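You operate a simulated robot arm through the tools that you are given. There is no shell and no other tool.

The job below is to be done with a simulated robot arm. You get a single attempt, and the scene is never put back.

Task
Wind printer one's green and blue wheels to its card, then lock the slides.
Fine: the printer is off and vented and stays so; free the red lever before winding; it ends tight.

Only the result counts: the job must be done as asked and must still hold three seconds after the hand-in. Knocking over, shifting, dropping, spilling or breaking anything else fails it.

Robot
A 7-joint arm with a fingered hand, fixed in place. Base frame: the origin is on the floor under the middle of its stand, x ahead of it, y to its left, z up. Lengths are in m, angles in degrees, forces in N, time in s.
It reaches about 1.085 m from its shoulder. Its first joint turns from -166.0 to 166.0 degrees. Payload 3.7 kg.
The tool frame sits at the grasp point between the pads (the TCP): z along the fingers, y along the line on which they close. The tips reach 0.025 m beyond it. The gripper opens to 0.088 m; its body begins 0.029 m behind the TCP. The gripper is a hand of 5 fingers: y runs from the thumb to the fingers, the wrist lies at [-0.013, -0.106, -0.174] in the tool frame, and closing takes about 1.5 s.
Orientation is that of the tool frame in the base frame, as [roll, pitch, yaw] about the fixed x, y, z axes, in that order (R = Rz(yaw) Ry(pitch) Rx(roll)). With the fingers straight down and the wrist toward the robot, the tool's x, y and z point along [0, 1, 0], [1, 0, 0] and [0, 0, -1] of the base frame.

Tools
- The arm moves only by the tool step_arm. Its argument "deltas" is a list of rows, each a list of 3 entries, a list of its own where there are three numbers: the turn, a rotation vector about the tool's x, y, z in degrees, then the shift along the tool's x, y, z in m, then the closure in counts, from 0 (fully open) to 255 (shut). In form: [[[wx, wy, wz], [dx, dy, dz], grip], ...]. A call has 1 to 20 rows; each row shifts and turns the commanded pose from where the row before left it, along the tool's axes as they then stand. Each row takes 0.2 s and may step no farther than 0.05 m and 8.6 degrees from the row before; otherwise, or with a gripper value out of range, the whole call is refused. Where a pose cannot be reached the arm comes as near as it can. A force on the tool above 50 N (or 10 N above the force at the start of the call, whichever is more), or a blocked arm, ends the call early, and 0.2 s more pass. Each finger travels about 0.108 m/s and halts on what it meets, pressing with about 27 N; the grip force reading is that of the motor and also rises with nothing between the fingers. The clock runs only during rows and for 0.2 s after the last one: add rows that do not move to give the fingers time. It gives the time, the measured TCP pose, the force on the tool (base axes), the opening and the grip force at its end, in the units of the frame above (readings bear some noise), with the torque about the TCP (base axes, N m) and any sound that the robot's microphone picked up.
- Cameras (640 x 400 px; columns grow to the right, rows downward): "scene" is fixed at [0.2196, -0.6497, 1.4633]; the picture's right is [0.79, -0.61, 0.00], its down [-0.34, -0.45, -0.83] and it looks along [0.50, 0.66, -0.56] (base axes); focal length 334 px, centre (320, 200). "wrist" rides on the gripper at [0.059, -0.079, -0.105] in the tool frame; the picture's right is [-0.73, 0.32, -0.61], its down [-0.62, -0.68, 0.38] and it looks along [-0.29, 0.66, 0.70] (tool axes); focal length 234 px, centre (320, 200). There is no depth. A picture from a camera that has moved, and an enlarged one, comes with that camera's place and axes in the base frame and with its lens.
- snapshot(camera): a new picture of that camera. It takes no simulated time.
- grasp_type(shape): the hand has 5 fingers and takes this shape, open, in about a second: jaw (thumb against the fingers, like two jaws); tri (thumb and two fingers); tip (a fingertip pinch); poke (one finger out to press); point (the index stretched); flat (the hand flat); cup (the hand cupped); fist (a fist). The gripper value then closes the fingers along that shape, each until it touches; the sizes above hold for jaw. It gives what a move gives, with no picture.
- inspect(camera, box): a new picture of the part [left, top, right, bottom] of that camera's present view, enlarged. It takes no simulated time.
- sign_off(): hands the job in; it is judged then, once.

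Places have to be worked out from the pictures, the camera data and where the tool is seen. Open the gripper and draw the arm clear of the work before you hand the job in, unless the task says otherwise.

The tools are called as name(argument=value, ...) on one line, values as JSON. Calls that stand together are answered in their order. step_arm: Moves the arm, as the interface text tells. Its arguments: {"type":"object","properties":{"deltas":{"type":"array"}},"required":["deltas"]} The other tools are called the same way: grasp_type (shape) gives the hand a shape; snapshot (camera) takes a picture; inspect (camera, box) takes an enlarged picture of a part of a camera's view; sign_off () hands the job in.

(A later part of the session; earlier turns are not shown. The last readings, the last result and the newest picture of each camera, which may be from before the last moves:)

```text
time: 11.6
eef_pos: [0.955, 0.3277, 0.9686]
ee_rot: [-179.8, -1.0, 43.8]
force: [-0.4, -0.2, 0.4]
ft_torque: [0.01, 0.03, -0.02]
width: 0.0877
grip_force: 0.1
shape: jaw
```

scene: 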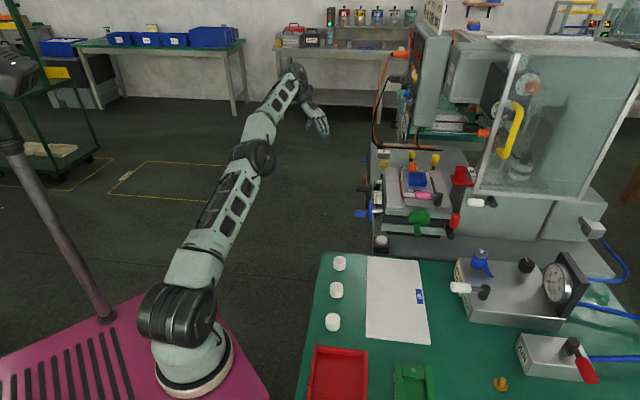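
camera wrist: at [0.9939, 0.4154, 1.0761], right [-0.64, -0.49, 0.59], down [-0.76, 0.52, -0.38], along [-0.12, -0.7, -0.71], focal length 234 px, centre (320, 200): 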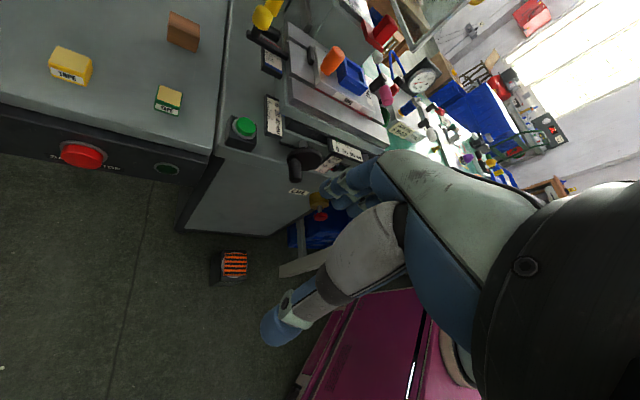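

The commanded pose follows the measured one. I retreat to open space in front of the robot and then turn the hand to point along the machine's front-to-back axis with the thumb on top and the wrist above.

step_arm(deltas=[[[0, 0, 0], [-0.0455, 0.01456, -0.0089], 0], [[0, 0, 0], [-0.0455, 0.01456, -0.0089], 0], [[0, 0, 0], [-0.0455, 0.01456, -0.0089], 0], [[0, 0, 0], [-0.0455, 0.01456, -0.0089], 0], [[0, 0, 0], [-0.0455, 0.01456, -0.0089], 0], [[0, 0, 0], [-0.0455, 0.01456, -0.0089], 0], [[0, 0, 0], [-0.0455, 0.01456, -0.0089], 0], [[0, 0, 0], [-0.0455, 0.01456, -0.0089], 0], [[0, 0, 0], [-0.0455, 0.01456, -0.0089], 0], [[0, 0, 0], [0, 0, 0], 0]])

step_arm(deltas=[[[4.62, 4.62, 4.62], [0, 0, 0], 0], [[4.62, 4.62, 4.62], [0, 0, 0], 0], [[4.62, 4.62, 4.62], [0, 0, 0], 0], [[4.62, 4.62, 4.62], [0, 0, 0], 0], [[4.62, 4.62, 4.62], [0, 0, 0], 0], [[4.62, 4.62, 4.62], [0, 0, 0], 0], [[4.62, 4.62, 4.62], [0, 0, 0], 0], [[4.62, 4.62, 4.62], [0, 0, 0], 0], [[4.62, 4.62, 4.62], [0, 0, 0], 0], [[4.62, 4.62, 4.62], [0, 0, 0], 0], [[4.62, 4.62, 4.62], [0, 0, 0], 0], [[4.62, 4.62, 4.62], [0, 0, 0], 0], [[4.62, 4.62, 4.62], [0, 0, 0], 0], [[4.62, 4.62, 4.62], [0, 0, 0], 0], [[4.62, 4.62, 4.62], [0, 0, 0], 0], [[0, 0, 0], [0, 0, 0], 0]])

snapshot(camera="scene")

snapshot(camera="wrist")

```text
time: 13.8
eef_pos: [0.7486, -0.0521, 1.0414]
ee_rot: [-179.7, -1.0, 43.7]
force: [0.6, -0.5, -0.7]
ft_torque: [-0.01, 0.0, -0.03]
width: 0.0877
grip_force: 0.2
shape: jaw
```

```text
time: 17.2
eef_pos: [0.7489, -0.0528, 1.0411]
ee_rot: [-89.0, 0.3, -46.4]
force: [-0.3, -0.5, -0.1]
ft_torque: [0.03, -0.01, 0.01]
width: 0.0877
grip_force: 0.1
shape: jaw
```

```text
taken
```

scene: 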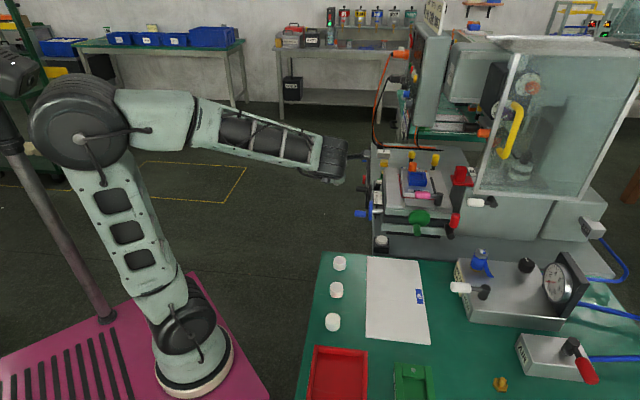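

```text
taken
camera wrist: at [0.7128, -0.1685, 1.1184], right [-0.94, 0.11, -0.33], down [-0.16, 0.71, 0.69], along [0.31, 0.7, -0.64], focal length 234 px, centre (320, 200)
```

wrist: 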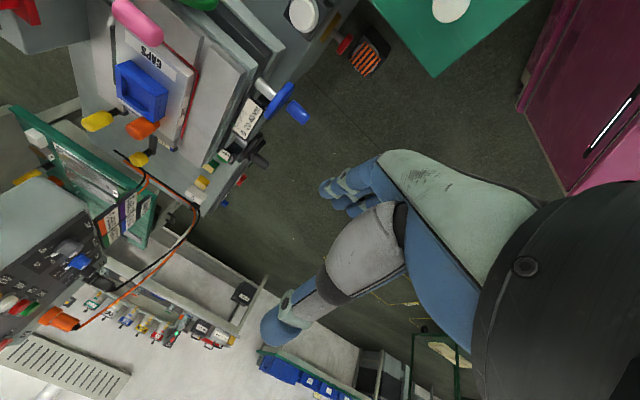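

The pose is reachable. I try the poke shape here in open air to see how the finger lies relative to the tool point.

grasp_type(shape="poke")

inspect(camera="wrist", box=[200, 120, 480, 360])

inspect(camera="scene", box=[290, 110, 400, 200])

grasp_type(shape="tri")

inspect(camera="wrist", box=[200, 120, 480, 360])

inspect(camera="scene", box=[290, 110, 400, 200])

grasp_type(shape="tip")

inspect(camera="wrist", box=[200, 120, 480, 360])

inspect(camera="scene", box=[290, 110, 400, 200])

```text
time: 18.1
eef_pos: [0.7488, -0.0524, 1.042]
ee_rot: [-89.0, 0.2, -46.5]
force: [-0.2, 0.6, 0.3]
ft_torque: [0.01, 0.02, -0.01]
width: 0.0002
grip_force: 0.1
shape: poke
```

```text
1.67 times, centred on (340, 240) of wrist
camera zoom: at [0.7129, -0.1684, 1.1185], right [-0.94, 0.11, -0.33], down [-0.16, 0.71, 0.69], along [0.31, 0.7, -0.64], focal length 390 px, centre (287, 133)
```

zoom: 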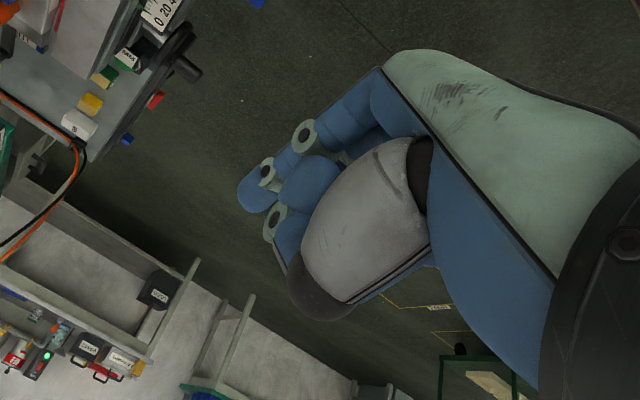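

```text
4.44 times, centred on (345, 155) of scene
camera zoom: at [0.2196, -0.6497, 1.4633], right [0.79, -0.61, 0.0], down [-0.34, -0.45, -0.83], along [0.5, 0.66, -0.56], focal length 1485 px, centre (209, 400)
```

zoom: 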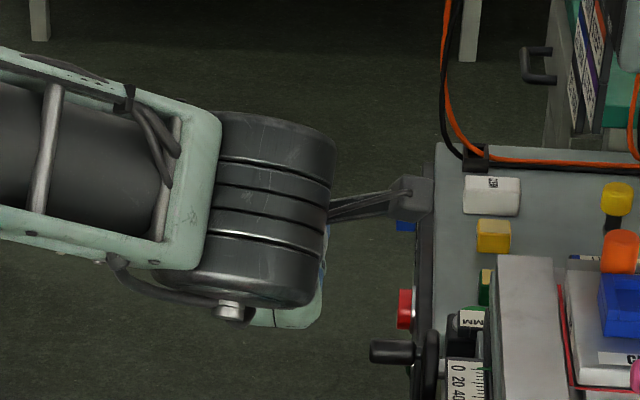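

```text
time: 19.0
eef_pos: [0.7497, -0.0515, 1.0418]
ee_rot: [-89.0, 0.2, -46.5]
force: [0.6, -1.5, -0.3]
ft_torque: [0.01, 0.01, -0.01]
width: 0.0879
grip_force: 0.1
shape: tri
```

```text
1.67 times, centred on (340, 240) of wrist
camera zoom: at [0.7129, -0.1684, 1.1185], right [-0.94, 0.11, -0.33], down [-0.16, 0.71, 0.69], along [0.31, 0.7, -0.64], focal length 390 px, centre (287, 133)
```

zoom: 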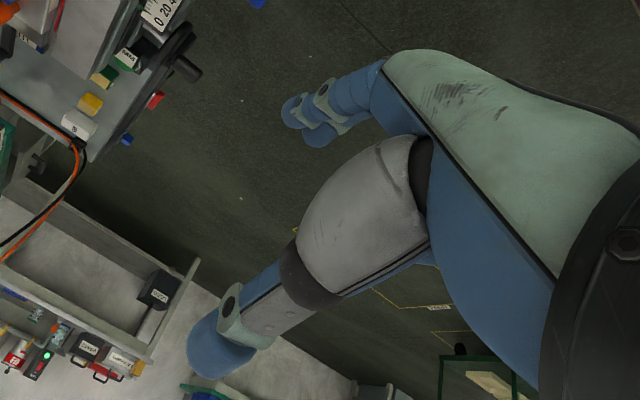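

```text
4.44 times, centred on (345, 155) of scene
camera zoom: at [0.2196, -0.6497, 1.4633], right [0.79, -0.61, 0.0], down [-0.34, -0.45, -0.83], along [0.5, 0.66, -0.56], focal length 1485 px, centre (209, 400)
```

zoom: 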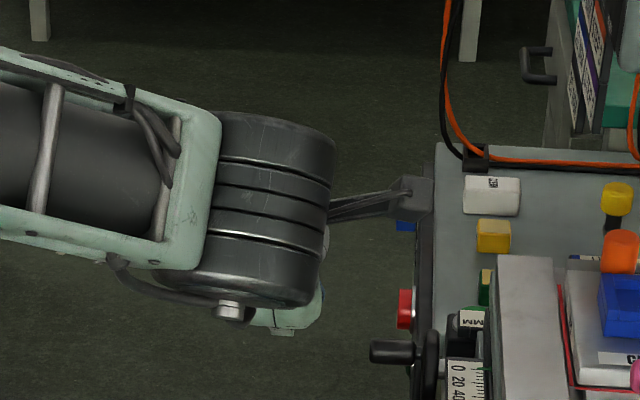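

```text
time: 19.9
eef_pos: [0.7489, -0.0517, 1.0416]
ee_rot: [-89.1, 0.2, -46.3]
force: [0.0, 0.0, -0.3]
ft_torque: [0.02, 0.03, 0.0]
width: 0.0879
grip_force: 0.0
shape: tip
```

```text
1.67 times, centred on (340, 240) of wrist
camera zoom: at [0.7129, -0.1684, 1.1185], right [-0.94, 0.11, -0.33], down [-0.16, 0.71, 0.69], along [0.31, 0.7, -0.64], focal length 390 px, centre (287, 133)
```

zoom: 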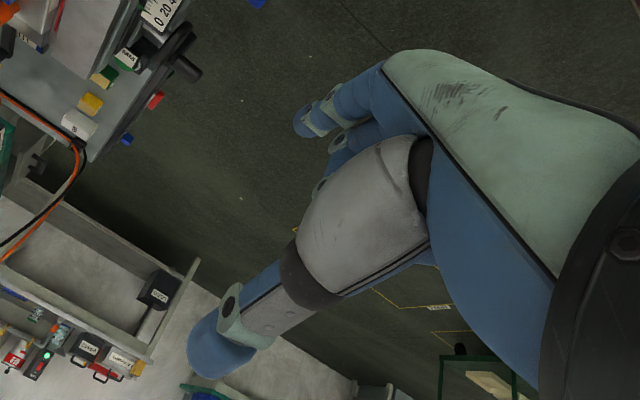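

```text
4.44 times, centred on (345, 155) of scene
camera zoom: at [0.2196, -0.6497, 1.4633], right [0.79, -0.61, 0.0], down [-0.34, -0.45, -0.83], along [0.5, 0.66, -0.56], focal length 1485 px, centre (209, 400)
```

zoom: 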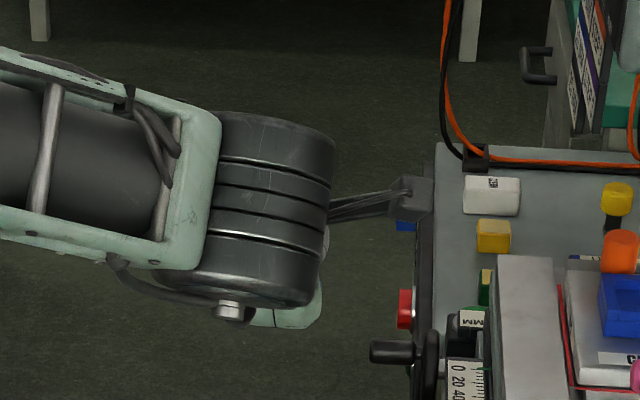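

Poke puts the index out along the tool axis, good for pushing. Before moving I look closely at the red lever and its surroundings for marks.

inspect(camera="scene", box=[440, 195, 480, 245])

inspect(camera="scene", box=[400, 200, 440, 245])

inspect(camera="wrist", box=[80, 0, 310, 180])

```text
8.00 times, centred on (460, 220) of scene
camera zoom: at [0.2196, -0.6497, 1.4633], right [0.79, -0.61, 0.0], down [-0.34, -0.45, -0.83], along [0.5, 0.66, -0.56], focal length 2673 px, centre (-800, 40)
```

zoom: 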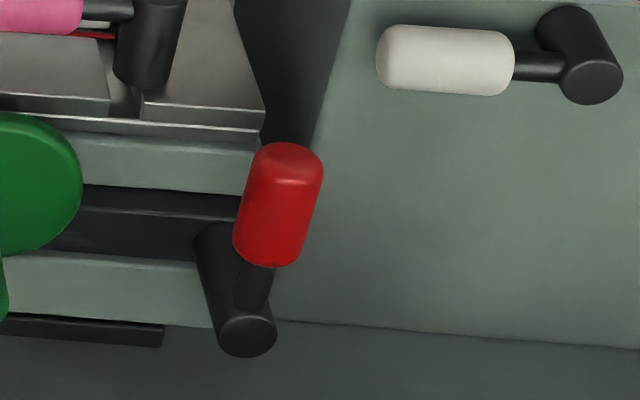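

```text
8.89 times, centred on (420, 222) of scene
camera zoom: at [0.2196, -0.6497, 1.4633], right [0.79, -0.61, 0.0], down [-0.34, -0.45, -0.83], along [0.5, 0.66, -0.56], focal length 2970 px, centre (-569, 0)
```

zoom: 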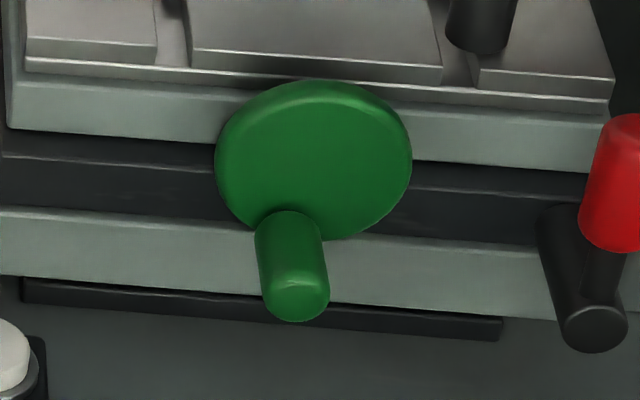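

```text
2.22 times, centred on (195, 90) of wrist
camera zoom: at [0.7129, -0.1684, 1.1185], right [-0.94, 0.11, -0.33], down [-0.16, 0.71, 0.69], along [0.31, 0.7, -0.64], focal length 520 px, centre (598, 444)
```

zoom: 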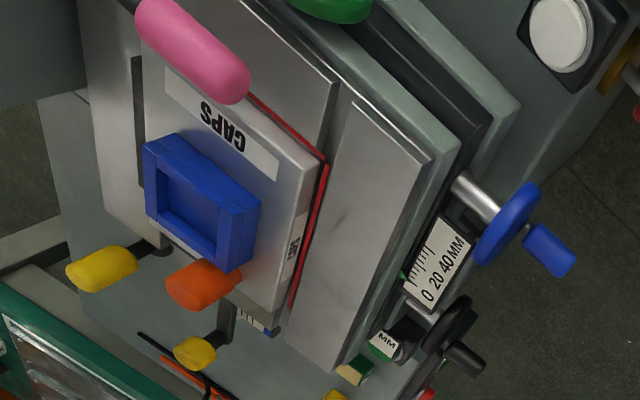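

The lever stands exactly vertical next to the green wheel; no marks. I set the poke shape, tilt the hand 15° down and move to a standoff in front and left of the red knob, keeping high over the regulator.

grasp_type(shape="poke")

step_arm(deltas=[[[-7.5, 0, 0], [0, 0, 0], 0], [[-7.5, 0, 0], [0, 0, 0], 0], [[0, 0, 0], [0.0427, 0.0084, -0.0092], 0], [[0, 0, 0], [0.0427, 0.0084, -0.0092], 0], [[0, 0, 0], [0.0427, 0.0084, -0.0092], 0], [[0, 0, 0], [0.0427, 0.0084, -0.0092], 0], [[0, 0, 0], [0.0427, 0.0084, -0.0092], 0], [[0, 0, 0], [0.0427, 0.0084, -0.0092], 0], [[0, 0, 0], [0.0427, 0.0084, -0.0092], 0], [[0, 0, 0], [0, 0, 0], 0]])

snapshot(camera="scene")

snapshot(camera="wrist")

```text
time: 20.8
eef_pos: [0.7483, -0.0525, 1.042]
ee_rot: [-89.0, 0.2, -46.6]
force: [-0.2, -0.3, 0.9]
ft_torque: [0.01, -0.02, 0.02]
width: 0.0004
grip_force: 0.1
shape: poke
```

```text
time: 23.0
eef_pos: [0.8978, -0.3206, 0.9995]
ee_rot: [-104.0, 0.2, -46.6]
force: [0.7, 1.6, -0.5]
ft_torque: [-0.01, 0.01, 0.01]
width: 0.0001
grip_force: 0.1
shape: poke
```

```text
taken
```

scene: 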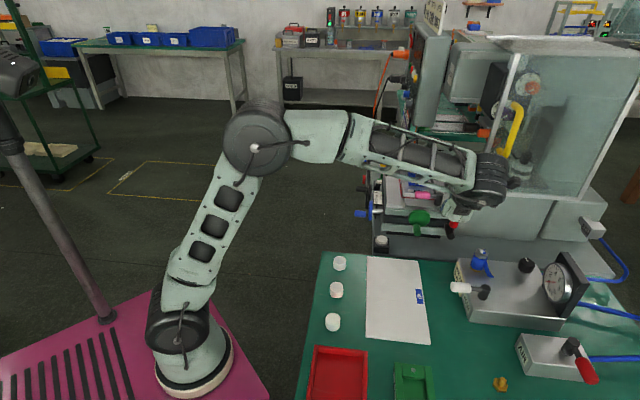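

```text
taken
camera wrist: at [0.8799, -0.4213, 1.1015], right [-0.98, 0.07, -0.16], down [-0.04, 0.82, 0.57], along [0.17, 0.57, -0.8], focal length 234 px, centre (320, 200)
```

wrist: 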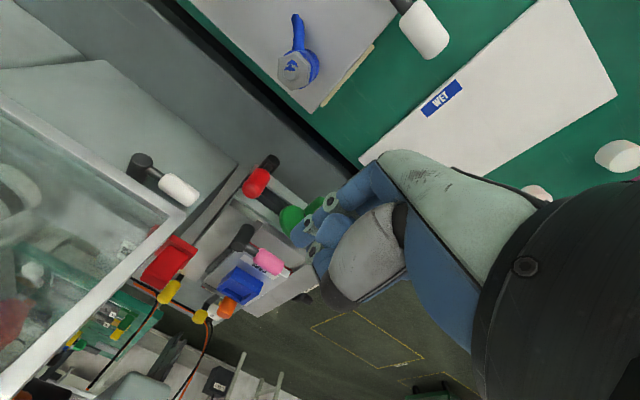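

The hand is over the front of the stage; regulator and lever are visible. I zoom to see where the index finger sits relative to the red lever.

inspect(camera="wrist", box=[220, 130, 420, 290])

inspect(camera="scene", box=[400, 140, 540, 250])

```text
2.50 times, centred on (320, 210) of wrist
camera zoom: at [0.8799, -0.4213, 1.1015], right [-0.98, 0.07, -0.16], down [-0.04, 0.82, 0.57], along [0.17, 0.57, -0.8], focal length 585 px, centre (320, 175)
```

zoom: 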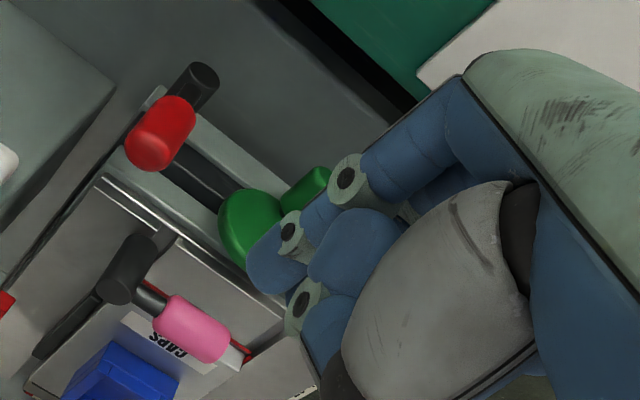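

```text
3.64 times, centred on (470, 195) of scene
camera zoom: at [0.2196, -0.6497, 1.4633], right [0.79, -0.61, 0.0], down [-0.34, -0.45, -0.83], along [0.5, 0.66, -0.56], focal length 1215 px, centre (-226, 218)
```

zoom: 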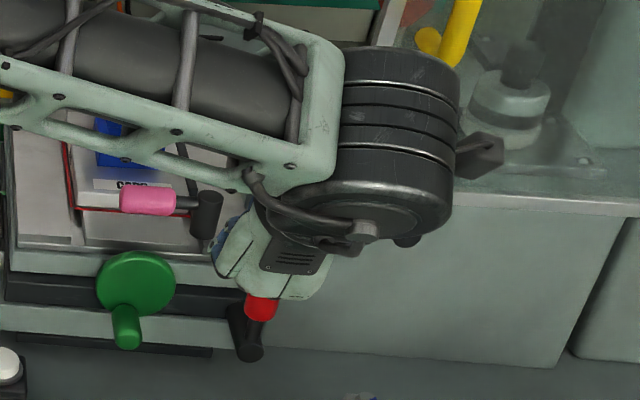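

Index tip is about on the tool axis 2.5 cm ahead. I lower the hand 12 cm here, still 10 cm in front of the lever, and check.

step_arm(deltas=[[[0, 0, 0], [0, 0.03, 0.0075], 0], [[0, 0, 0], [0, 0.03, 0.0075], 0], [[0, 0, 0], [0, 0.03, 0.0075], 0], [[0, 0, 0], [0, 0.0264, 0.0065], 0], [[0, 0, 0], [0, 0, 0], 0]])

snapshot(camera="wrist")

inspect(camera="scene", box=[400, 170, 540, 280])

```text
time: 24.2
eef_pos: [0.898, -0.32, 0.8794]
ee_rot: [-104.0, 0.2, -46.5]
force: [0.1, 0.2, -0.1]
ft_torque: [-0.01, -0.02, 0.03]
width: 0.0
grip_force: 0.0
shape: poke
```

```text
taken
camera wrist: at [0.8791, -0.4206, 0.9813], right [-0.98, 0.07, -0.16], down [-0.04, 0.82, 0.57], along [0.17, 0.57, -0.8], focal length 234 px, centre (320, 200)
```

wrist: 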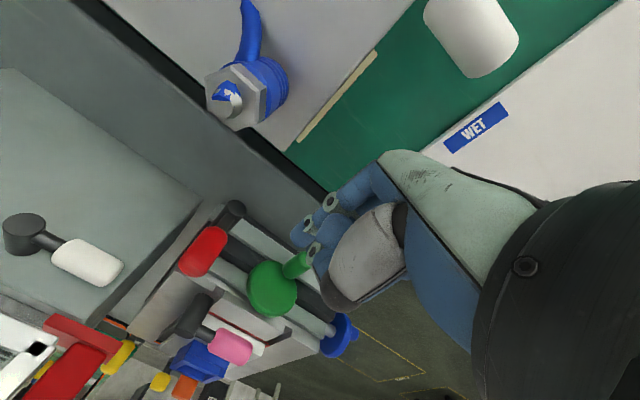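

```text
3.64 times, centred on (470, 225) of scene
camera zoom: at [0.2196, -0.6497, 1.4633], right [0.79, -0.61, 0.0], down [-0.34, -0.45, -0.83], along [0.5, 0.66, -0.56], focal length 1215 px, centre (-226, 109)
```

zoom: 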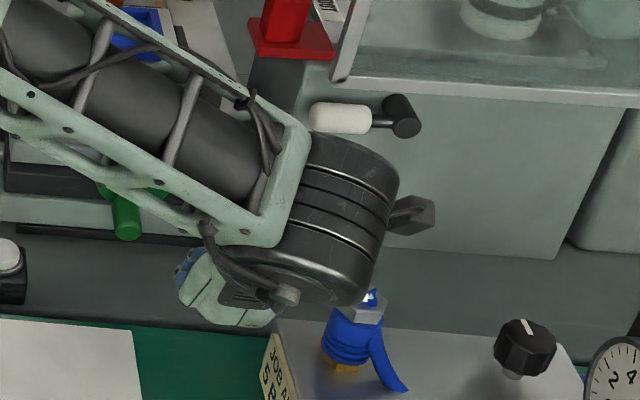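

Path forward looks free: the finger is above the green handle and left of the lever. I advance 7 cm and check again.

step_arm(deltas=[[[0, 0, 0], [-0.0008, -0.006, 0.0238], 0], [[0, 0, 0], [-0.0008, -0.006, 0.0238], 0], [[0, 0, 0], [-0.0008, -0.006, 0.0238], 0], [[0, 0, 0], [0, 0, 0], 0]])

snapshot(camera="wrist")

inspect(camera="wrist", box=[160, 130, 400, 330])

```text
time: 25.2
eef_pos: [0.9499, -0.2689, 0.8787]
ee_rot: [-104.0, 0.2, -46.5]
force: [0.8, 0.2, 0.5]
ft_torque: [0.02, 0.02, 0.0]
width: 0.0002
grip_force: 0.1
shape: poke
```

```text
taken
camera wrist: at [0.9313, -0.3682, 0.9809], right [-0.98, 0.07, -0.16], down [-0.04, 0.82, 0.57], along [0.17, 0.57, -0.8], focal length 234 px, centre (320, 200)
```

wrist: 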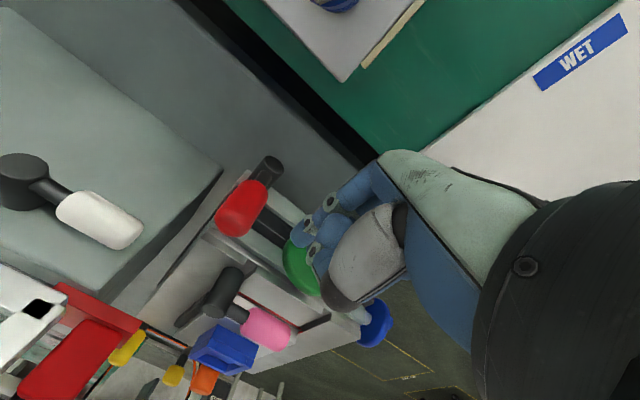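

```text
2.00 times, centred on (280, 230) of wrist
camera zoom: at [0.9313, -0.3682, 0.9809], right [-0.98, 0.07, -0.16], down [-0.04, 0.82, 0.57], along [0.17, 0.57, -0.8], focal length 468 px, centre (400, 140)
```

zoom: 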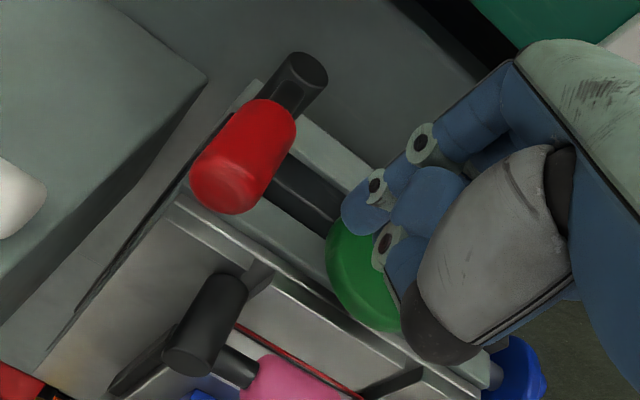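

Finger tip is about 2.4 cm in front of and 3.8 cm left of the knob's centre. I go forward another 3.6 cm so it lies beside the knob.

step_arm(deltas=[[[0, 0, 0], [-0.0005, -0.00435, 0.01746], 0], [[0, 0, 0], [-0.0005, -0.00435, 0.01746], 0], [[0, 0, 0], [0, 0, 0], 0]])

inspect(camera="wrist", box=[160, 130, 400, 330])

inspect(camera="scene", box=[400, 170, 540, 280])

```text
time: 26.0
eef_pos: [0.9754, -0.2427, 0.8805]
ee_rot: [-104.0, 0.2, -46.5]
force: [0.3, 0.4, -0.3]
ft_torque: [0.0, -0.01, -0.01]
width: 0.0001
grip_force: 0.1
shape: poke
```

```text
2.00 times, centred on (280, 230) of wrist
camera zoom: at [0.9569, -0.3429, 0.981], right [-0.98, 0.07, -0.16], down [-0.04, 0.82, 0.57], along [0.17, 0.57, -0.8], focal length 468 px, centre (400, 140)
```

zoom: 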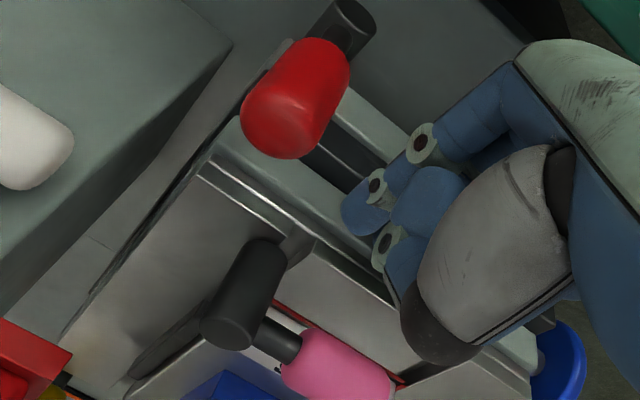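

```text
3.64 times, centred on (470, 225) of scene
camera zoom: at [0.2196, -0.6497, 1.4633], right [0.79, -0.61, 0.0], down [-0.34, -0.45, -0.83], along [0.5, 0.66, -0.56], focal length 1215 px, centre (-226, 109)
```

zoom: 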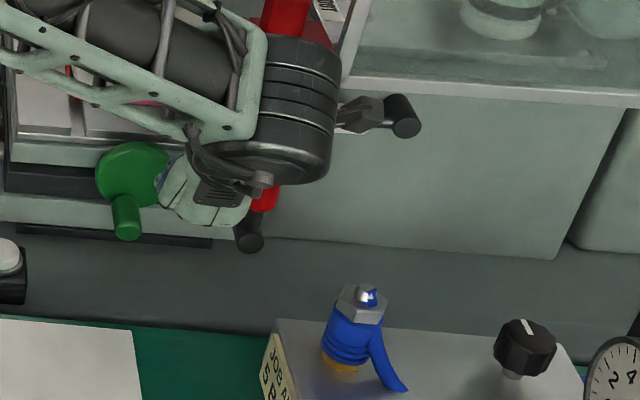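

Finger is now beside the knob on its left. I push gently to the right in small rows and watch the force.

step_arm(deltas=[[[0, 0, 0], [0.006, 0, 0], 0], [[0, 0, 0], [0.006, 0, 0], 0], [[0, 0, 0], [0.005, 0, 0], 0], [[0, 0, 0], [0.005, 0, 0], 0]])

inspect(camera="wrist", box=[160, 130, 400, 330])

```text
time: 27.0
eef_pos: [0.9907, -0.2586, 0.8785]
ee_rot: [-104.0, 0.3, -46.5]
force: [-2.5, 1.1, -0.2]
ft_torque: [0.0, 0.03, 0.03]
width: 0.0
grip_force: 0.0
shape: poke
```

```text
2.00 times, centred on (280, 230) of wrist
camera zoom: at [0.9724, -0.3591, 0.9804], right [-0.98, 0.07, -0.16], down [-0.04, 0.82, 0.57], along [0.17, 0.57, -0.8], focal length 468 px, centre (400, 140)
```

zoom: 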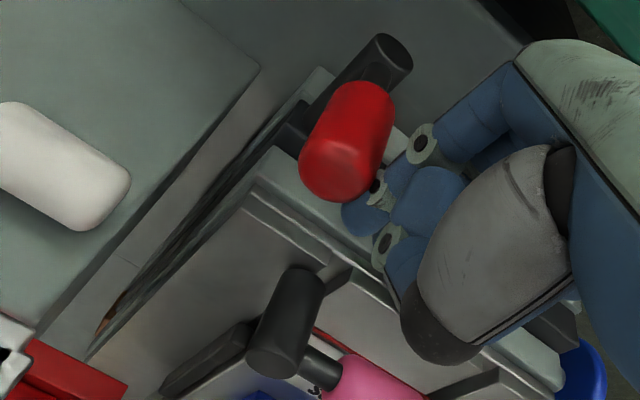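

First light contact (about 2.7 N). I keep pushing right.

step_arm(deltas=[[[0, 0, 0], [0.005, 0, 0], 0], [[0, 0, 0], [0.005, 0, 0], 0], [[0, 0, 0], [0.005, 0, 0], 0], [[0, 0, 0], [0.005, 0, 0], 0]])

inspect(camera="wrist", box=[160, 130, 400, 330])

inspect(camera="scene", box=[400, 170, 540, 280])

```text
time: 28.0
eef_pos: [1.005, -0.2729, 0.8788]
ee_rot: [-104.0, 0.2, -46.5]
force: [-1.6, 2.6, 0.9]
ft_torque: [0.0, 0.02, 0.03]
width: 0.0
grip_force: 0.0
shape: poke
```

```text
2.00 times, centred on (280, 230) of wrist
camera zoom: at [0.9861, -0.3735, 0.9809], right [-0.98, 0.07, -0.16], down [-0.04, 0.82, 0.57], along [0.17, 0.57, -0.8], focal length 468 px, centre (400, 140)
```

zoom: 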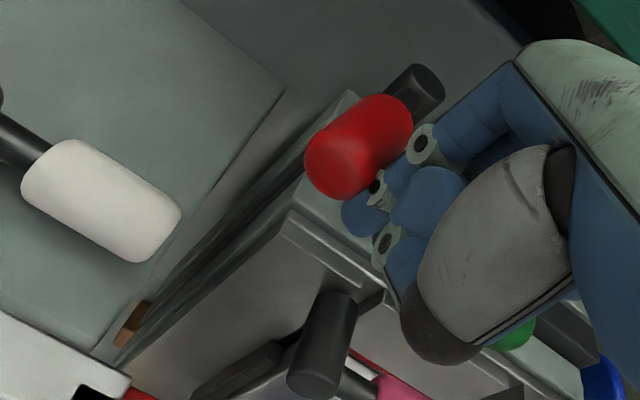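

```text
3.64 times, centred on (470, 225) of scene
camera zoom: at [0.2196, -0.6497, 1.4633], right [0.79, -0.61, 0.0], down [-0.34, -0.45, -0.83], along [0.5, 0.66, -0.56], focal length 1215 px, centre (-226, 109)
```

zoom: 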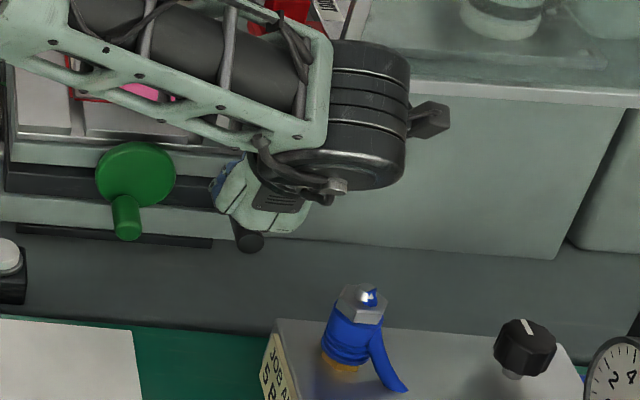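

The lever swings right with only ~3 N. I follow its arc onward (right and slightly down) to see where it stops.

step_arm(deltas=[[[0, 0, 0], [0.00425, 0.0018, 0.00045], 0], [[0, 0, 0], [0.00425, 0.0018, 0.00045], 0], [[0, 0, 0], [0.00425, 0.0018, 0.00045], 0], [[0, 0, 0], [0.00425, 0.0018, 0.00045], 0], [[0, 0, 0], [0.0049, 0.0028, 0.0007], 0], [[0, 0, 0], [0.0049, 0.0028, 0.0007], 0], [[0, 0, 0], [0.0049, 0.0028, 0.0007], 0], [[0, 0, 0], [0.0049, 0.0028, 0.0007], 0]])

inspect(camera="wrist", box=[160, 130, 400, 330])

inspect(camera="scene", box=[400, 170, 540, 280])

```text
time: 29.8
eef_pos: [1.0305, -0.2994, 0.8602]
ee_rot: [-103.9, 0.2, -46.4]
force: [-1.5, 1.4, 3.4]
ft_torque: [0.0, -0.02, 0.06]
width: 0.0
grip_force: 0.0
shape: poke
```

```text
2.00 times, centred on (280, 230) of wrist
camera zoom: at [1.0113, -0.4001, 0.9622], right [-0.98, 0.07, -0.16], down [-0.04, 0.82, 0.57], along [0.17, 0.57, -0.8], focal length 468 px, centre (400, 140)
```

zoom: 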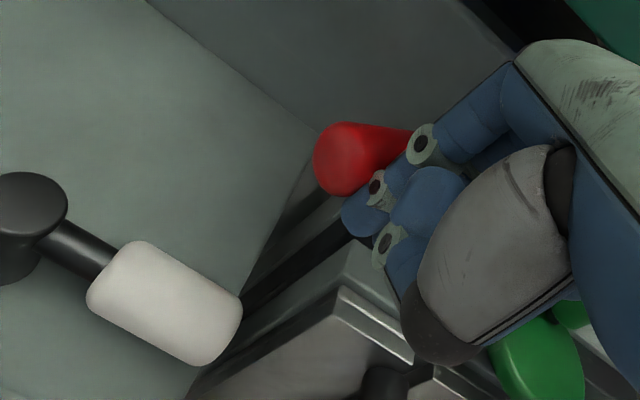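

```text
3.64 times, centred on (470, 225) of scene
camera zoom: at [0.2196, -0.6497, 1.4633], right [0.79, -0.61, 0.0], down [-0.34, -0.45, -0.83], along [0.5, 0.66, -0.56], focal length 1215 px, centre (-226, 109)
```

zoom: 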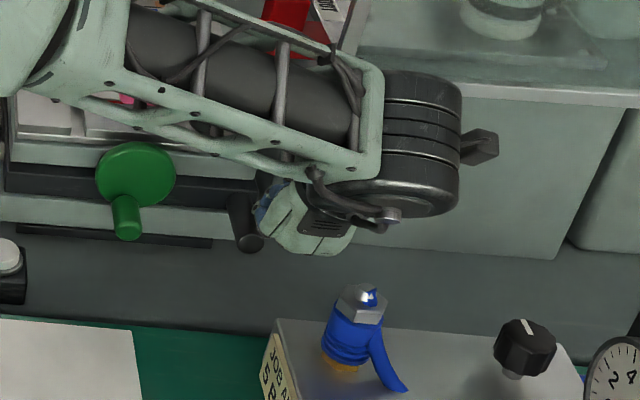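

Still turning easily at roughly 60°. I continue toward horizontal, pushing mostly down.

step_arm(deltas=[[[0, 0, 0], [0.0036, 0.0034, 0.0008], 0], [[0, 0, 0], [0.0036, 0.0038, 0.0009], 0], [[0, 0, 0], [0.0034, 0.0044, 0.0011], 0], [[0, 0, 0], [0.0032, 0.0048, 0.0012], 0], [[0, 0, 0], [0.003, 0.005, 0.0012], 0], [[0, 0, 0], [0.0025, 0.0052, 0.0013], 0]])

inspect(camera="wrist", box=[160, 130, 400, 330])

inspect(camera="scene", box=[400, 170, 540, 280])

```text
time: 31.1
eef_pos: [1.0404, -0.3105, 0.844]
ee_rot: [-103.7, 0.1, -46.3]
force: [-19.7, 4.7, 15.2]
ft_torque: [0.08, 0.11, 0.06]
width: 0.0
grip_force: 0.0
shape: poke
stopped in row 6: the force on the tool passed its limit at 55 N (the readings are from after the stop); the commanded pose is now the measured one
```

```text
2.00 times, centred on (280, 230) of wrist
camera zoom: at [1.0221, -0.4094, 0.9449], right [-0.98, 0.06, -0.17], down [-0.05, 0.82, 0.57], along [0.17, 0.57, -0.8], focal length 468 px, centre (400, 140)
```

zoom: 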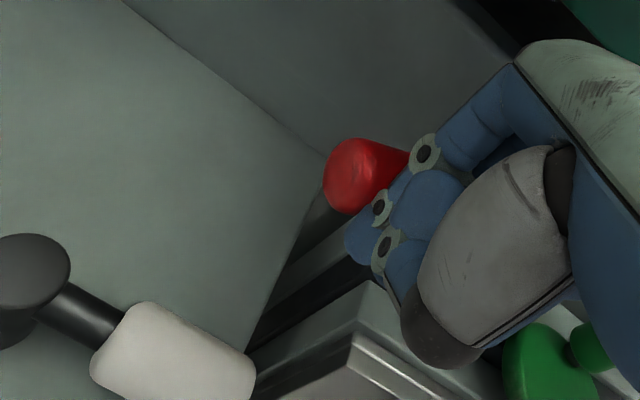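

```text
3.64 times, centred on (470, 225) of scene
camera zoom: at [0.2196, -0.6497, 1.4633], right [0.79, -0.61, 0.0], down [-0.34, -0.45, -0.83], along [0.5, 0.66, -0.56], focal length 1215 px, centre (-226, 109)
```

zoom: 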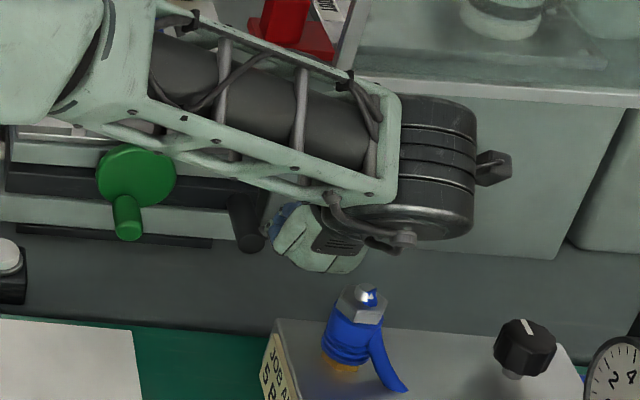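

The lever hit a hard stop at about 70° right (55 N), so it has swung to its other end. I lift off, slide left and back away, then look at it.

step_arm(deltas=[[[0, 0, 0], [-0.001, -0.017, -0.0042], 0], [[0, 0, 0], [0, -0.019, -0.0048], 0], [[0, 0, 0], [-0.034, 0, 0], 0], [[0, 0, 0], [-0.034, 0, 0], 0], [[0, 0, 0], [-0.034, 0, 0], 0], [[0, 0, 0], [0.0007, 0.006, -0.0242], 0], [[0, 0, 0], [0.0007, 0.006, -0.0242], 0], [[0, 0, 0], [0.0007, 0.006, -0.0242], 0], [[0, 0, 0], [0.0007, 0.006, -0.0242], 0], [[0, 0, 0], [0, 0, 0], 0]])

snapshot(camera="wrist")

inspect(camera="scene", box=[380, 170, 520, 280])

```text
time: 33.3
eef_pos: [0.9006, -0.3068, 0.8778]
ee_rot: [-103.7, 0.2, -46.1]
force: [0.1, 0.2, 0.3]
ft_torque: [0.0, 0.01, -0.01]
width: 0.0002
grip_force: 0.0
shape: poke
```

```text
taken
camera wrist: at [0.8814, -0.4069, 0.9797], right [-0.98, 0.06, -0.17], down [-0.04, 0.82, 0.57], along [0.17, 0.57, -0.8], focal length 234 px, centre (320, 200)
```

wrist: 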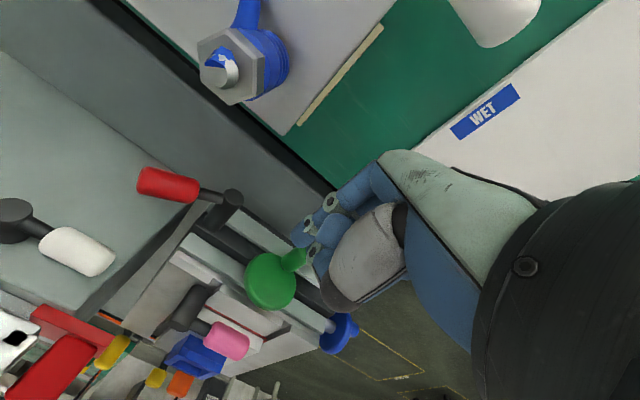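

```text
3.64 times, centred on (450, 225) of scene
camera zoom: at [0.2196, -0.6497, 1.4633], right [0.79, -0.61, 0.0], down [-0.34, -0.45, -0.83], along [0.5, 0.66, -0.56], focal length 1215 px, centre (-153, 109)
```

zoom: 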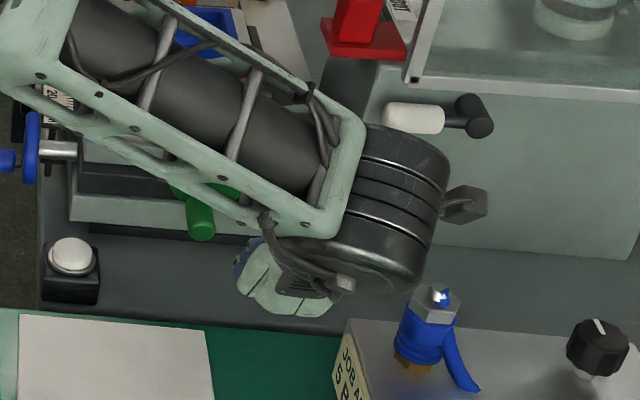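

The lever now lies to the right. I zoom in on the green wheel and handle from here to refine its geometry before cranking.

inspect(camera="wrist", box=[120, 140, 340, 320])

inspect(camera="wrist", box=[230, 220, 330, 320])

```text
2.22 times, centred on (230, 230) of wrist
camera zoom: at [0.8814, -0.4069, 0.9797], right [-0.98, 0.06, -0.17], down [-0.04, 0.82, 0.57], along [0.17, 0.57, -0.8], focal length 520 px, centre (520, 133)
```

zoom: 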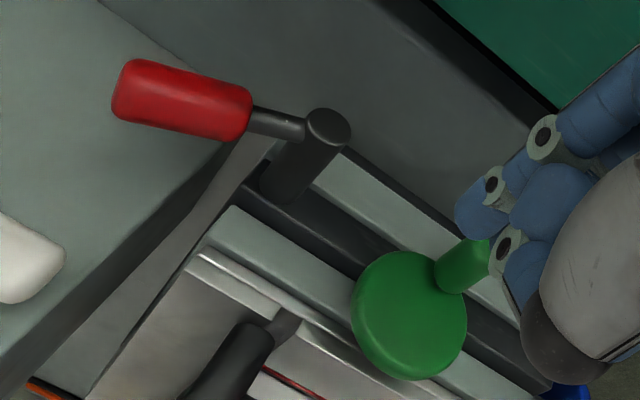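

```text
4.00 times, centred on (280, 270) of wrist
camera zoom: at [0.8814, -0.4069, 0.9797], right [-0.98, 0.06, -0.17], down [-0.04, 0.82, 0.57], along [0.17, 0.57, -0.8], focal length 937 px, centre (480, -80)
```

zoom: 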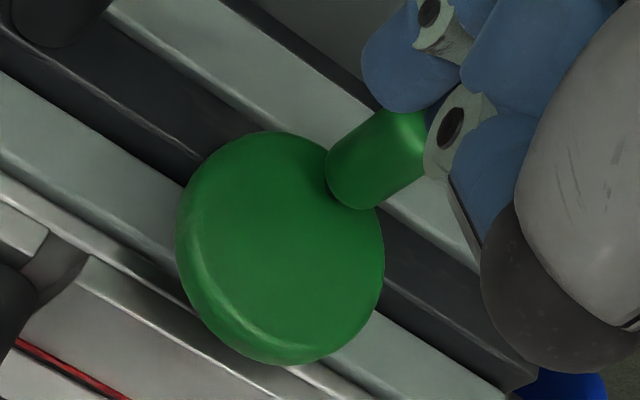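

The bent poke finger sits close to curled knuckles, so I try the "point" shape here, where there is 10 cm of free room ahead, to see whether it gives a longer straight finger.

grasp_type(shape="point")

inspect(camera="wrist", box=[160, 130, 440, 350])

inspect(camera="scene", box=[380, 170, 520, 280])

```text
time: 34.2
eef_pos: [0.9015, -0.3053, 0.8785]
ee_rot: [-103.8, 0.2, -46.1]
force: [0.2, 0.7, 0.8]
ft_torque: [0.0, -0.02, -0.01]
width: 0.0
grip_force: 0.0
shape: point
```

```text
1.82 times, centred on (300, 240) of wrist
camera zoom: at [0.8816, -0.4067, 0.9796], right [-0.98, 0.06, -0.17], down [-0.04, 0.82, 0.57], along [0.17, 0.57, -0.8], focal length 426 px, centre (356, 127)
```

zoom: 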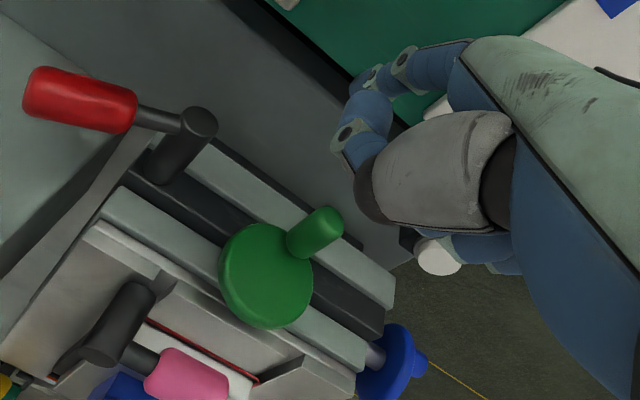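

```text
3.64 times, centred on (450, 225) of scene
camera zoom: at [0.2196, -0.6497, 1.4633], right [0.79, -0.61, 0.0], down [-0.34, -0.45, -0.83], along [0.5, 0.66, -0.56], focal length 1215 px, centre (-153, 109)
```

zoom: 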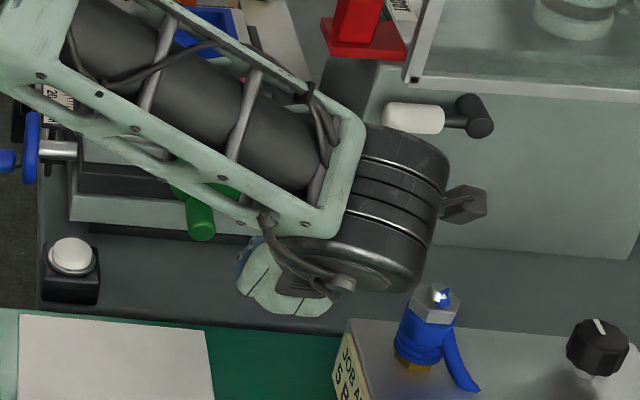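

Neither finger shape is ideal horizontally, and the bed leaves little room under the handle. I'll instead pinch the green handle from above with fingers down (thumb left, fingers right). I lift away and turn the hand back to fingers-down, yaw 45.

step_arm(deltas=[[[0, 0, 0], [0, -0.0486, -0.0119], 0], [[0, 0, 0], [0, -0.0486, -0.0119], 0], [[0, 0, 0], [-0.0352, -0.0176, -0.0123], 0], [[0, 0, 0], [-0.0352, -0.0176, -0.0123], 0], [[0, 0, 0], [-0.0352, -0.0176, -0.0123], 0], [[0, 0, 0], [-0.0352, -0.0176, -0.0123], 0], [[7, 0, 0], [0, 0, 0], 0], [[7, 0, 0], [0, 0, 0], 0], [[0, 0, 0], [0, 0, 0], 0]])

step_arm(deltas=[[[-4.62, -4.62, -4.62], [0, 0, 0], 0], [[-4.62, -4.62, -4.62], [0, 0, 0], 0], [[-4.62, -4.62, -4.62], [0, 0, 0], 0], [[-4.62, -4.62, -4.62], [0, 0, 0], 0], [[-4.62, -4.62, -4.62], [0, 0, 0], 0], [[-4.62, -4.62, -4.62], [0, 0, 0], 0], [[-4.62, -4.62, -4.62], [0, 0, 0], 0], [[-4.62, -4.62, -4.62], [0, 0, 0], 0], [[-4.62, -4.62, -4.62], [0, 0, 0], 0], [[-4.62, -4.62, -4.62], [0, 0, 0], 0], [[-4.62, -4.62, -4.62], [0, 0, 0], 0], [[-4.62, -4.62, -4.62], [0, 0, 0], 0], [[-4.62, -4.62, -4.62], [0, 0, 0], 0], [[-4.62, -4.62, -4.62], [0, 0, 0], 0], [[-4.62, -4.62, -4.62], [0, 0, 0], 0], [[0, 0, 0], [0, 0, 0], 0]])

grasp_type(shape="tri")

snapshot(camera="wrist")

snapshot(camera="scene")

```text
time: 36.2
eef_pos: [0.7819, -0.2268, 1.0579]
ee_rot: [-89.7, 0.2, -46.1]
force: [-0.1, 0.9, -0.3]
ft_torque: [0.0, 0.0, 0.01]
width: 0.0
grip_force: 0.0
shape: point
```

```text
time: 39.6
eef_pos: [0.7815, -0.2246, 1.0596]
ee_rot: [-179.9, -0.1, 43.9]
force: [0.5, -0.2, 0.2]
ft_torque: [-0.01, -0.01, 0.02]
width: 0.0001
grip_force: 0.1
shape: point
```

```text
time: 40.5
eef_pos: [0.7812, -0.2264, 1.0577]
ee_rot: [-179.8, -0.2, 44.0]
force: [-0.4, 0.5, 0.1]
ft_torque: [0.04, -0.02, 0.01]
width: 0.0876
grip_force: 0.0
shape: tri
```

```text
taken
camera wrist: at [0.7696, -0.1298, 1.1639], right [-0.3, -0.74, 0.6], down [-0.92, 0.06, -0.38], along [0.25, -0.67, -0.7], focal length 234 px, centre (320, 200)
```

wrist: 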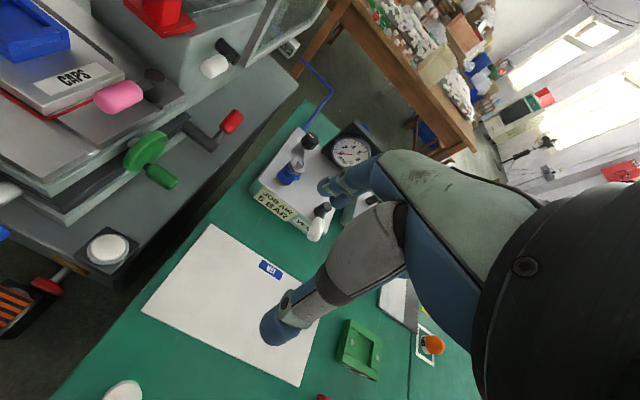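

```text
taken
```

scene: 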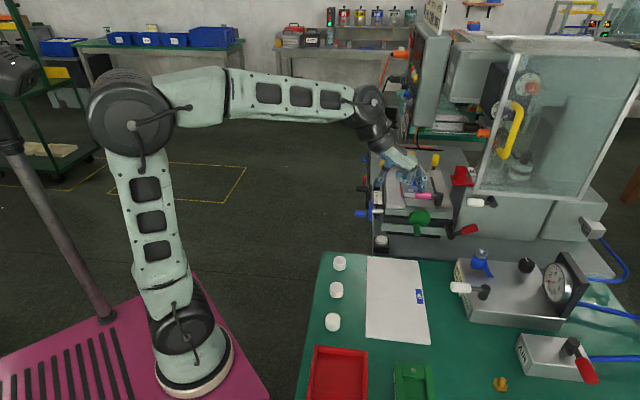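

Fingers-down is back. I zoom on the stage from both cameras to check the lever, green handle and pointers now.

inspect(camera="wrist", box=[70, 60, 270, 220])

inspect(camera="scene", box=[370, 165, 490, 255])

inspect(camera="scene", box=[368, 172, 400, 204])

```text
2.50 times, centred on (170, 140) of wrist
camera zoom: at [0.7696, -0.1298, 1.1639], right [-0.3, -0.74, 0.6], down [-0.92, 0.06, -0.38], along [0.25, -0.67, -0.7], focal length 585 px, centre (695, 350)
```

zoom: 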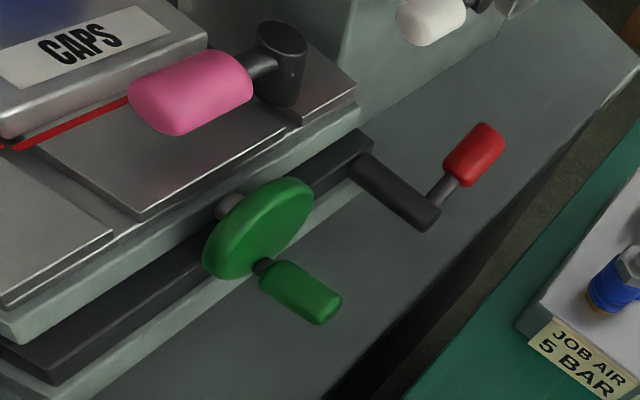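

```text
4.44 times, centred on (430, 210) of scene
camera zoom: at [0.2196, -0.6497, 1.4633], right [0.79, -0.61, 0.0], down [-0.34, -0.45, -0.83], along [0.5, 0.66, -0.56], focal length 1485 px, centre (-169, 156)
```

zoom: 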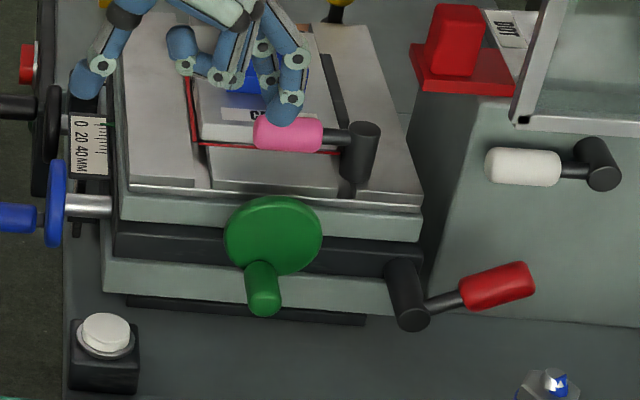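

```text
12.50 times, centred on (384, 188) of scene
camera zoom: at [0.2196, -0.6497, 1.4633], right [0.79, -0.61, 0.0], down [-0.34, -0.45, -0.83], along [0.5, 0.66, -0.56], focal length 4177 px, centre (-480, 350)
```

zoom: 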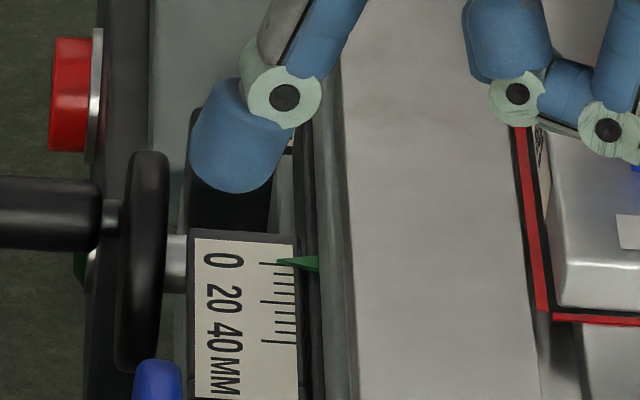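

The lever is about 75° over, near horizontal. The scene camera now sees the hand well, so I zoom on it to learn which fingers are used in "tri" and where they are relative to the tool point.

inspect(camera="scene", box=[350, 110, 460, 210])

inspect(camera="wrist", box=[240, 130, 480, 360])

```text
4.00 times, centred on (405, 160) of scene
camera zoom: at [0.2196, -0.6497, 1.4633], right [0.79, -0.61, 0.0], down [-0.34, -0.45, -0.83], along [0.5, 0.66, -0.56], focal length 1337 px, centre (-20, 360)
```

zoom: 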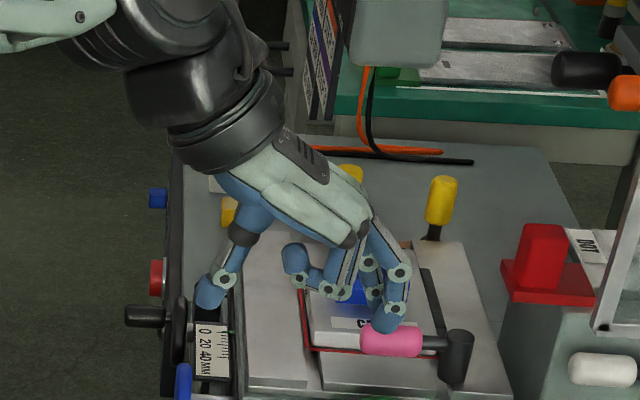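

```text
1.74 times, centred on (360, 245) of wrist
camera zoom: at [0.7696, -0.1298, 1.1639], right [-0.3, -0.74, 0.6], down [-0.92, 0.06, -0.38], along [0.25, -0.67, -0.7], focal length 407 px, centre (250, 122)
```

zoom: 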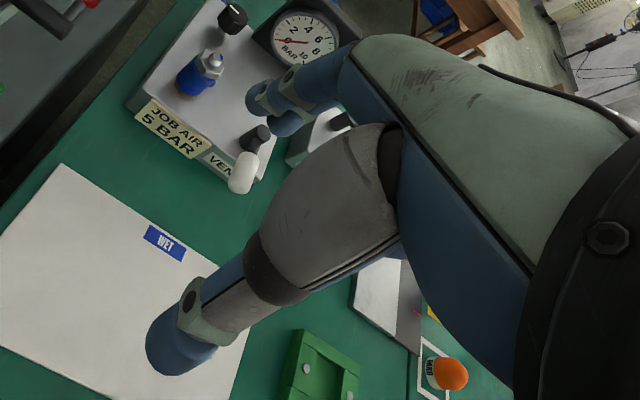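

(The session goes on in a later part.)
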